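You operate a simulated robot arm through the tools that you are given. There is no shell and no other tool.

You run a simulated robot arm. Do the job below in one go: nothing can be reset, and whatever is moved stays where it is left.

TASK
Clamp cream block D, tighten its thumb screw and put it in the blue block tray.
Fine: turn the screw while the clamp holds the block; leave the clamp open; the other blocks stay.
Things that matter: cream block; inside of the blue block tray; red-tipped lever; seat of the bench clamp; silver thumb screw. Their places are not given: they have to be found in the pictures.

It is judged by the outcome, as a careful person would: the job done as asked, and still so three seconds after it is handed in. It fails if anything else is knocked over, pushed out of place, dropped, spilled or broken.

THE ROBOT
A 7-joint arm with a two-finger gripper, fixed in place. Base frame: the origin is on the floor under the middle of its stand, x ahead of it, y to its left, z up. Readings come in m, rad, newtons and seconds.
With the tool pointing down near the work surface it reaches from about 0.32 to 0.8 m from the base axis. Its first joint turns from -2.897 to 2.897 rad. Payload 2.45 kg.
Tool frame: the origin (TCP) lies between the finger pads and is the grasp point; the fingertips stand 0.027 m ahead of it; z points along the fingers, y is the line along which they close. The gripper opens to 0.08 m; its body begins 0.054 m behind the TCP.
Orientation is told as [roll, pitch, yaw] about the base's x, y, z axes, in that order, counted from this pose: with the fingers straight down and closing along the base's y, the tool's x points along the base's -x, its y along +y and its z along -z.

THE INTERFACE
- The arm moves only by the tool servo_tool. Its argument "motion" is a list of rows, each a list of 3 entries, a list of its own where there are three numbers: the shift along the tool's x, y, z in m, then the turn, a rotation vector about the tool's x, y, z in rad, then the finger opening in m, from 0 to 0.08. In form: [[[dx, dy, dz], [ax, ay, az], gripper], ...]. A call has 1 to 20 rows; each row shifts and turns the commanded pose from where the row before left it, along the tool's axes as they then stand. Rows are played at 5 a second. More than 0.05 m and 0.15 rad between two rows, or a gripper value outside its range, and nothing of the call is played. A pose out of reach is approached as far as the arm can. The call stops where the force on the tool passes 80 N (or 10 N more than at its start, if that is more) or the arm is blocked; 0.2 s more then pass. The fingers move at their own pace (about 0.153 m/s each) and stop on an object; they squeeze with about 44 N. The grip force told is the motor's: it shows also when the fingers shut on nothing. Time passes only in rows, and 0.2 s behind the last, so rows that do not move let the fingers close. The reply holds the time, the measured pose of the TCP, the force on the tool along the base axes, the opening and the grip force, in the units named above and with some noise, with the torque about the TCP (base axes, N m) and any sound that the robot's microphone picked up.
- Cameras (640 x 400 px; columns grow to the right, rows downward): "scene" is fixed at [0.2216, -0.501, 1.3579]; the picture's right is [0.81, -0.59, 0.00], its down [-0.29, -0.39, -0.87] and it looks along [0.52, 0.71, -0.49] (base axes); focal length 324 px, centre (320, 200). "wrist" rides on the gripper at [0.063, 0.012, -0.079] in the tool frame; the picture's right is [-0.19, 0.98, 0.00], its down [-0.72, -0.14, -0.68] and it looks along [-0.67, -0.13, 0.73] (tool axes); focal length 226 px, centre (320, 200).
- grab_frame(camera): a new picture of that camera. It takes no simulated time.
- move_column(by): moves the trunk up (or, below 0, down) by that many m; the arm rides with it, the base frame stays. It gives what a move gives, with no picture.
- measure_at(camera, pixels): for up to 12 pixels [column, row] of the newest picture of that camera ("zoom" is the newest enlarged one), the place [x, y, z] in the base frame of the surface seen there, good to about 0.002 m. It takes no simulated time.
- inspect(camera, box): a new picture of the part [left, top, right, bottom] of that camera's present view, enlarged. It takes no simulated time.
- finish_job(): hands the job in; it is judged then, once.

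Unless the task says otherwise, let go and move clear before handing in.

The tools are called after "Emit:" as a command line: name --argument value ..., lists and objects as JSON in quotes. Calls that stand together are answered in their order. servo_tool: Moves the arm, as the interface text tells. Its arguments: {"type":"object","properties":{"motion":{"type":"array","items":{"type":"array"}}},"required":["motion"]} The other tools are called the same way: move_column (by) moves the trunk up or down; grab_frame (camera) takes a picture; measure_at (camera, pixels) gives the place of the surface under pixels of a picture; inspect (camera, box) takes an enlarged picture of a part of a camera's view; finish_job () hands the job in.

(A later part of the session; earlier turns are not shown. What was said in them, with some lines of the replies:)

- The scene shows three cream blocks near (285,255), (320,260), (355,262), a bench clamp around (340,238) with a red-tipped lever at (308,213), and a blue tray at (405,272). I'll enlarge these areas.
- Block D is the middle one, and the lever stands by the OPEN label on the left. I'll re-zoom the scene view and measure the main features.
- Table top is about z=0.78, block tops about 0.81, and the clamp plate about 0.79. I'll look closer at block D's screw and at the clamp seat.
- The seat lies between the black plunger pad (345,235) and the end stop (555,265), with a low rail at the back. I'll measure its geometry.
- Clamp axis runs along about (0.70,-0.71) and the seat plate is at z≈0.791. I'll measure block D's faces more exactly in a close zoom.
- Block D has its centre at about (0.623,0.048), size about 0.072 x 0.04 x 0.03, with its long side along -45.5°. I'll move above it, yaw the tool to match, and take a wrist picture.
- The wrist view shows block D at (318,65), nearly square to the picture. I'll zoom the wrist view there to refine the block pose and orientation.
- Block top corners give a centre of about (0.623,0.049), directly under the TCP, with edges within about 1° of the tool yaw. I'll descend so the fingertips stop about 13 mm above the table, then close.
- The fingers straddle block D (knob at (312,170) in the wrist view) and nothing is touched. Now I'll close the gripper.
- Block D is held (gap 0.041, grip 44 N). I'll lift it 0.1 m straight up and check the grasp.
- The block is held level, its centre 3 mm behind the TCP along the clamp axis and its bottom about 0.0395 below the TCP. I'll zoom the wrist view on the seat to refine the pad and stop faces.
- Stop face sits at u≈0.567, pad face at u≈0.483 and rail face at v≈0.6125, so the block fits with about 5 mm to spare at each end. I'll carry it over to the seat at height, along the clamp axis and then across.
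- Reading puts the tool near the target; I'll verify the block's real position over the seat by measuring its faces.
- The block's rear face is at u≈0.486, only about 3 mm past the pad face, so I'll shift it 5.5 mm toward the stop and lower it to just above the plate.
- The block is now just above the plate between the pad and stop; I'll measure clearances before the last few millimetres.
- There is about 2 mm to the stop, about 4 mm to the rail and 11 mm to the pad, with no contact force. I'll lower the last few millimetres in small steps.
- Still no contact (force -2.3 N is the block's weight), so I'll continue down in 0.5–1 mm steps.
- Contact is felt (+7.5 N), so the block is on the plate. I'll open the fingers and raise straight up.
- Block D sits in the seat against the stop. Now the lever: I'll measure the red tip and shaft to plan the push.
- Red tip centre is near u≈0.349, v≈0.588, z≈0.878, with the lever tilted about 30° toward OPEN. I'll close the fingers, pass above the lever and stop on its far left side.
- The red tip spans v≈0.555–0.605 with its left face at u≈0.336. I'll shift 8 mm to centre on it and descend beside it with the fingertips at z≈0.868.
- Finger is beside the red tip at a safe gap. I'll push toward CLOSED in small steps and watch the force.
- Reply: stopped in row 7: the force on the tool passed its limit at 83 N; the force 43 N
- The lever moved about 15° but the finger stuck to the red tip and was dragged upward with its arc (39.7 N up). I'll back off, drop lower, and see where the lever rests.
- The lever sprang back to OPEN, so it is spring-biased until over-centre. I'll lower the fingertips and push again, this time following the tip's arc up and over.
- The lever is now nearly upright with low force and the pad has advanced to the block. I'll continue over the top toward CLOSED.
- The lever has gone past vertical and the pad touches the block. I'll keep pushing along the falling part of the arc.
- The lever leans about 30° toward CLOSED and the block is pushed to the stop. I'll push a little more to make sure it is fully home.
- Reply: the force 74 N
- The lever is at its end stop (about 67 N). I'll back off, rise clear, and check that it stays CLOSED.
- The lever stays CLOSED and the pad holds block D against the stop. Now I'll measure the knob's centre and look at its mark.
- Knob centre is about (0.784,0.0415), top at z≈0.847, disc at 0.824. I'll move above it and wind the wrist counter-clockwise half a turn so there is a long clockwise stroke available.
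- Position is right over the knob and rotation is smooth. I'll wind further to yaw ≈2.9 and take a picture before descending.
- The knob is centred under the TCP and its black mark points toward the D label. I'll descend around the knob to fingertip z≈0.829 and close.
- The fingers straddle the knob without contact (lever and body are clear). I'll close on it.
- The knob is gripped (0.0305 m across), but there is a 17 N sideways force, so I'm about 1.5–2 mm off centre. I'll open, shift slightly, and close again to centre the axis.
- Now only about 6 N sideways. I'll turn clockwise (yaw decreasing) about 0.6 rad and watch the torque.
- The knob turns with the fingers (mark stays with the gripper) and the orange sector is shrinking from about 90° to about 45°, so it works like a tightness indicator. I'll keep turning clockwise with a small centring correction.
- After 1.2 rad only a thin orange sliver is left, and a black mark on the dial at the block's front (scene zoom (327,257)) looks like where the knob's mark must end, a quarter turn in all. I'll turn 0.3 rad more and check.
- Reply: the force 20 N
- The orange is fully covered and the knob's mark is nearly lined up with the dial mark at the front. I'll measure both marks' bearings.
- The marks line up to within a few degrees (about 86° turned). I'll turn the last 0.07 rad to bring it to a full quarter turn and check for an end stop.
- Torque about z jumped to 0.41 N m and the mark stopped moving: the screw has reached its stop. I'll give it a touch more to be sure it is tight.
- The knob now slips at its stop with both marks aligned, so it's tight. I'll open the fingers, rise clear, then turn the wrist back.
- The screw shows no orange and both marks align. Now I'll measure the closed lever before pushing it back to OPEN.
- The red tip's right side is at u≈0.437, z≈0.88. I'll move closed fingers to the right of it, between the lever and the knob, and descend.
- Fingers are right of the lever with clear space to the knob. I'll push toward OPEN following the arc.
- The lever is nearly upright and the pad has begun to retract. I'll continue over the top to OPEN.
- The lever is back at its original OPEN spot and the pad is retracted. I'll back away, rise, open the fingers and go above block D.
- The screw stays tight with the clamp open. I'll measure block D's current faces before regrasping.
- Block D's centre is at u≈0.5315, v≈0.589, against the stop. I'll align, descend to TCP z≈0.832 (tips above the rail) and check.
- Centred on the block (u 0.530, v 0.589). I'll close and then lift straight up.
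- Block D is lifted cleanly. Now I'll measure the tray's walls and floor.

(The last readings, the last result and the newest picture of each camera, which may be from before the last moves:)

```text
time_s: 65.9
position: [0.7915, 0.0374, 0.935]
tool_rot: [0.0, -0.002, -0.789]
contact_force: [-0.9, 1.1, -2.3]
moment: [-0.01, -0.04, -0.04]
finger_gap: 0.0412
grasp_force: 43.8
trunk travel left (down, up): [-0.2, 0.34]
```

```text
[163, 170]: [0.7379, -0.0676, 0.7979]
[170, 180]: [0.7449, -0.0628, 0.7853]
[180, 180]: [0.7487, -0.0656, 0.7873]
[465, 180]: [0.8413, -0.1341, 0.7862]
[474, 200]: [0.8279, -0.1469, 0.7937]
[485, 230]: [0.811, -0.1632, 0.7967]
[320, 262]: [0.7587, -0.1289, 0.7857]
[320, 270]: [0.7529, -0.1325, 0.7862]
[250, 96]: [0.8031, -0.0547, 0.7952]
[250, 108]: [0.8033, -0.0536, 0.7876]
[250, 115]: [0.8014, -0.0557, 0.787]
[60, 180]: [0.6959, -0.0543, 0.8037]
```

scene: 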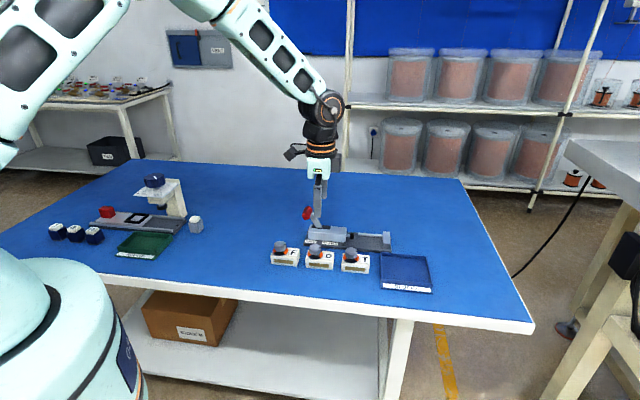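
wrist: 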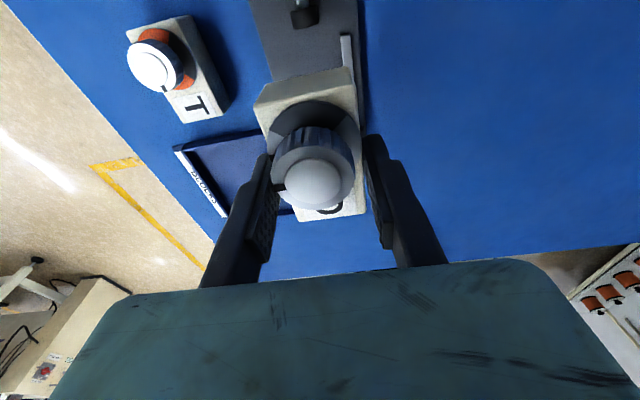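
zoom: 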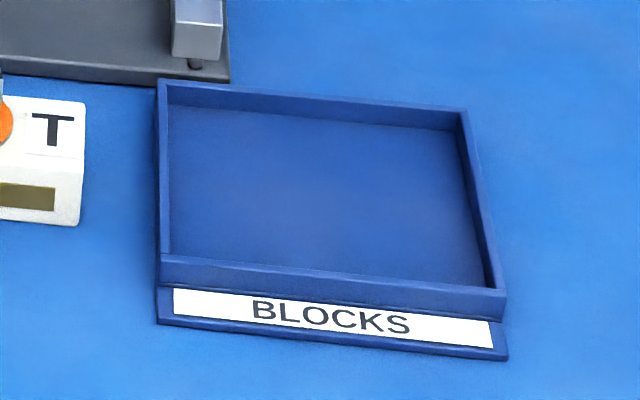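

Tray rim spans u≈0.565–0.6835, v≈0.431–0.531, floor z≈0.786, rim z≈0.798. I'll carry the block diagonally to above the tray's centre.

Emit:
servo_tool --motion '[[[-0.01, -0.0115, 0], [0, 0, 0], 0.02], [[-0.019, -0.022, 0], [0, 0, 0], 0.02], [[-0.02, -0.023, 0], [0, 0, 0], 0.02], [[-0.02, -0.023, 0], [0, 0, 0], 0.02], [[-0.018, -0.02, 0], [0, 0, 0], 0.02], [[-0.0084, -0.01, 0], [0, 0, 0], 0.02], [[0, 0, 0], [0, 0, 0], 0.02], [[0, 0, 0], [0, 0, 0], 0.02]]'

Emit:
grab_frame --camera "wrist"

Emit:
inspect --camera "scene" --box '[340, 190, 460, 300]'

```text
time_s: 67.7
position: [0.7825, -0.108, 0.9347]
tool_rot: [0.002, -0.003, -0.791]
contact_force: [0.5, -0.2, -2.4]
moment: [0.0, 0.04, 0.0]
finger_gap: 0.0413
grasp_force: 44.4
trunk travel left (down, up): [-0.2, 0.34]
```

```text
taken
```

wrist: 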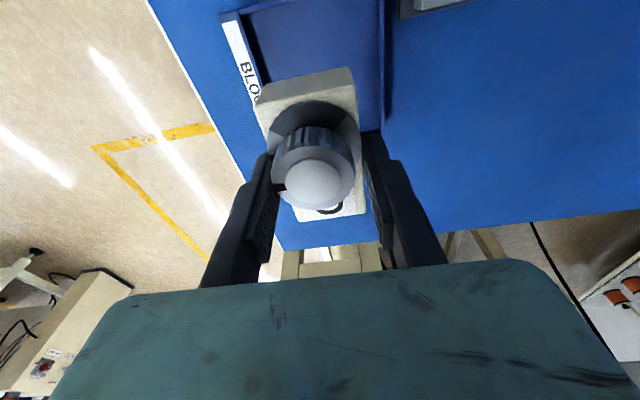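

```text
3.64 times, centred on (400, 245) of scene
```

zoom: 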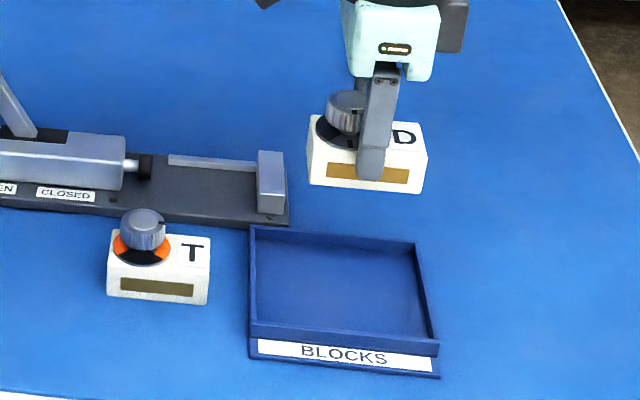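

Emit:
measure_at --camera "zoom" --pixels '[[312, 175], [420, 185], [424, 175], [330, 180], [420, 150], [400, 185]]'

Emit:
measure_at --camera "wrist" --pixels '[[270, 90], [345, 75], [300, 83], [260, 105], [350, 90], [360, 200], [300, 215]]'

```text
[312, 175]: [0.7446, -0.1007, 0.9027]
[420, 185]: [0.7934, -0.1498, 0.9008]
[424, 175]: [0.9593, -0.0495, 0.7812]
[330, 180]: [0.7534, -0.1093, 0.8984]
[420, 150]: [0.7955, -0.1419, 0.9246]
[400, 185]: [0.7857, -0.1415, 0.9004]
```

```text
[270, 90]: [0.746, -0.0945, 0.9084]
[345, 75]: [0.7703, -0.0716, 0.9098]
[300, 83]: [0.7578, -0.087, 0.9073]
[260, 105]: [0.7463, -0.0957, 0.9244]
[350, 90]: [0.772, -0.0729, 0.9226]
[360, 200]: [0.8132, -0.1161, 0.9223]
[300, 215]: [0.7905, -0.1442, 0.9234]
```

The block is centred over the tray with at least 17 mm to each wall. I'll lower it to just above the floor.

Emit:
servo_tool --motion '[[[0, 0, 0.025], [0, 0, 0], 0.02], [[0, 0, 0.03], [0, 0, 0], 0.02], [[0, 0, 0.025], [0, 0, 0], 0.02], [[0, 0, 0.015], [0, 0, 0], 0.02], [[0, 0, 0.006], [0, 0, 0], 0.02], [[0, 0, 0], [0, 0, 0], 0.02], [[0, 0, 0], [0, 0, 0], 0.02]]'

Emit:
servo_tool --motion '[[[0, 0, 0.0015], [0, 0, 0], 0.02], [[0, 0, 0.0015], [0, 0, 0], 0.02], [[0, 0, 0.001], [0, 0, 0], 0.02], [[0, 0, 0], [0, 0, 0], 0.02]]'

```text
time_s: 69.3
position: [0.7812, -0.1074, 0.8335]
tool_rot: [0.001, -0.003, -0.791]
contact_force: [-0.1, -0.1, -1.5]
moment: [0.04, -0.01, 0.0]
finger_gap: 0.0413
grasp_force: 43.5
trunk travel left (down, up): [-0.2, 0.34]
```

```text
time_s: 70.3
position: [0.7812, -0.1068, 0.8322]
tool_rot: [0.002, -0.001, -0.79]
contact_force: [-0.2, 0.5, -1.6]
moment: [0.0, -0.01, -0.01]
finger_gap: 0.0414
grasp_force: 44.0
trunk travel left (down, up): [-0.2, 0.34]
```

No contact yet; I'll keep lowering in 1 mm steps until the floor is felt.

Emit:
servo_tool --motion '[[[0, 0, 0.001], [0, 0, 0], 0.02], [[0, 0, 0.001], [0, 0, 0], 0.02], [[0, 0, 0], [0, 0, 0], 0.02]]'

```text
time_s: 71.1
position: [0.7801, -0.1086, 0.8295]
tool_rot: [0.002, -0.002, -0.791]
contact_force: [-0.4, -0.3, -2.7]
moment: [0.02, -0.04, 0.0]
finger_gap: 0.041
grasp_force: 44.2
trunk travel left (down, up): [-0.2, 0.34]
```

Emit:
servo_tool --motion '[[[0, 0, 0.001], [0, 0, 0], 0.02], [[0, 0, 0.001], [0, 0, 0], 0.02], [[0, 0, 0], [0, 0, 0], 0.02]]'

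```text
time_s: 71.9
position: [0.7806, -0.1085, 0.8274]
tool_rot: [0.001, -0.002, -0.791]
contact_force: [0.5, -0.8, -2.7]
moment: [0.03, 0.03, -0.01]
finger_gap: 0.0412
grasp_force: 44.3
trunk travel left (down, up): [-0.2, 0.34]
```

Emit:
servo_tool --motion '[[[0, 0, 0.0007], [0, 0, 0], 0.02], [[0, 0, 0.0007], [0, 0, 0], 0.02], [[0, 0, 0], [0, 0, 0], 0.02]]'

Emit:
inspect --camera "scene" --box '[360, 220, 450, 300]'

```text
time_s: 72.7
position: [0.7805, -0.1078, 0.8275]
tool_rot: [0.002, -0.003, -0.79]
contact_force: [-0.9, -0.7, 11.5]
moment: [0.12, 0.55, 0.0]
finger_gap: 0.0412
grasp_force: 43.9
trunk travel left (down, up): [-0.2, 0.34]
```

```text
5.00 times, centred on (405, 260) of scene
```

zoom: 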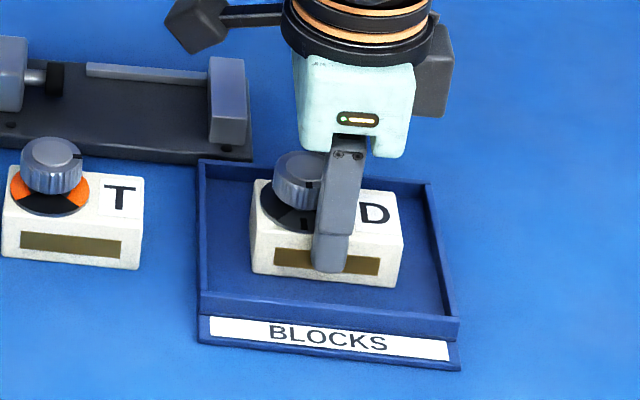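

The block is on the tray floor (+11.5 N), well inside the walls. I'll open the fingers modestly and rise straight up.

Emit:
servo_tool --motion '[[[0, 0, 0], [0, 0, 0], 0.045], [[0, 0, 0], [0, 0, 0], 0.052], [[0, 0, 0], [0, 0, 0], 0.056], [[0, 0, 0], [0, 0, 0], 0.056], [[0, 0, -0.01], [0, 0, 0], 0.056], [[0, 0, -0.02], [0, 0, 0], 0.056], [[0, 0, -0.03], [0, 0, 0], 0.056], [[0, 0, -0.04], [0, 0, 0], 0.056], [[0, 0, -0.04], [0, 0, 0], 0.056], [[0, 0, -0.04], [0, 0, 0], 0.056], [[0, 0, 0], [0, 0, 0], 0.056]]'

Emit:
inspect --camera "scene" --box '[260, 190, 440, 310]'

Emit:
grab_frame --camera "scene"

```text
time_s: 75.1
position: [0.7794, -0.1063, 1.0079]
tool_rot: [0.002, -0.003, -0.791]
contact_force: [-0.1, 0.1, 0.3]
moment: [-0.02, -0.01, -0.01]
finger_gap: 0.0561
grasp_force: 0.1
trunk travel left (down, up): [-0.2, 0.34]
```

```text
3.33 times, centred on (350, 250) of scene
```

zoom: 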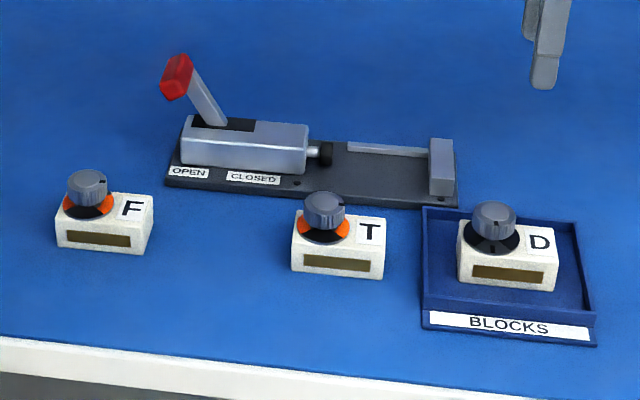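

```text
taken
```

scene: 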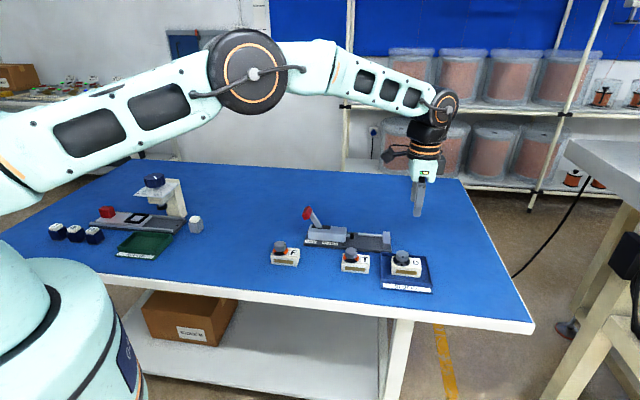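

Block D sits flat in the tray, the lever is at OPEN, and F and T have not moved. I'll take one last close look at the screw before handing in.

Emit:
inspect --camera "scene" --box '[378, 240, 438, 296]'

Emit:
inspect --camera "scene" --box '[296, 200, 400, 260]'

```text
7.14 times, centred on (408, 268) of scene
```

zoom: 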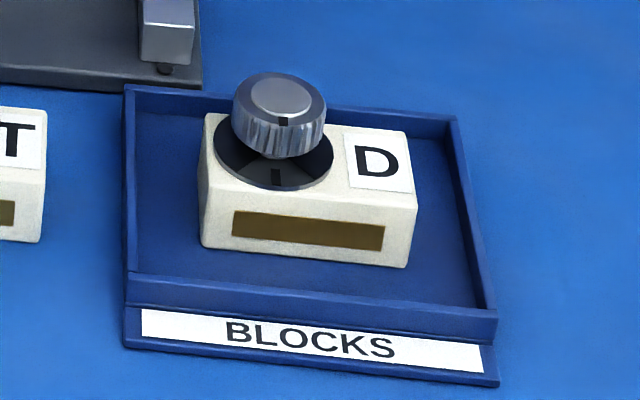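

```text
6.15 times, centred on (348, 230) of scene
```

zoom: 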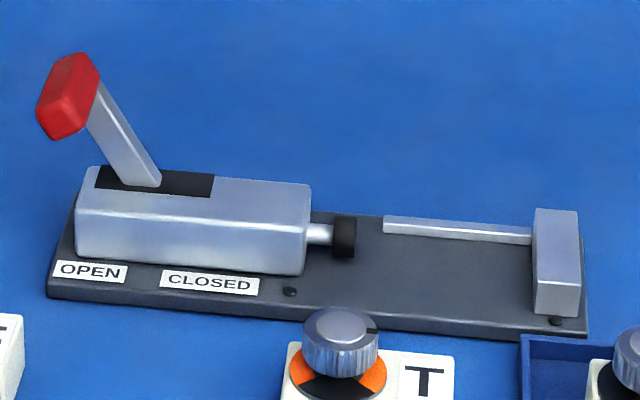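

The screw mark at (283,120) lines up with the dial mark at (276,178), no orange shows, and block D is flat inside the tray. The lever matches its starting OPEN position and the gripper is clear, so I'm handing the job in.

Emit:
finish_job

```text
The job is handed in.
```

Block D was clamped, its thumb screw was tightened while the clamp held it, and it now sits flat inside the blue tray. I've handed the job in; no verdict has come back yet.

- **Screw:** I turned it clockwise about a quarter turn, until it hit its end stop and the knob slipped in the fingers. The knob's mark lines up with the dial mark and no orange shows.
- **Clamp:** the lever is back in the OPEN position where it started, and the seat is empty. My first push on the lever stopped at the force limit and it sprang back. The second push closed it fully.
- **Other blocks:** F and T look unmoved in the last pictures, and nothing else was knocked or shifted.
- **Arm:** the gripper is open and well clear above the tray.
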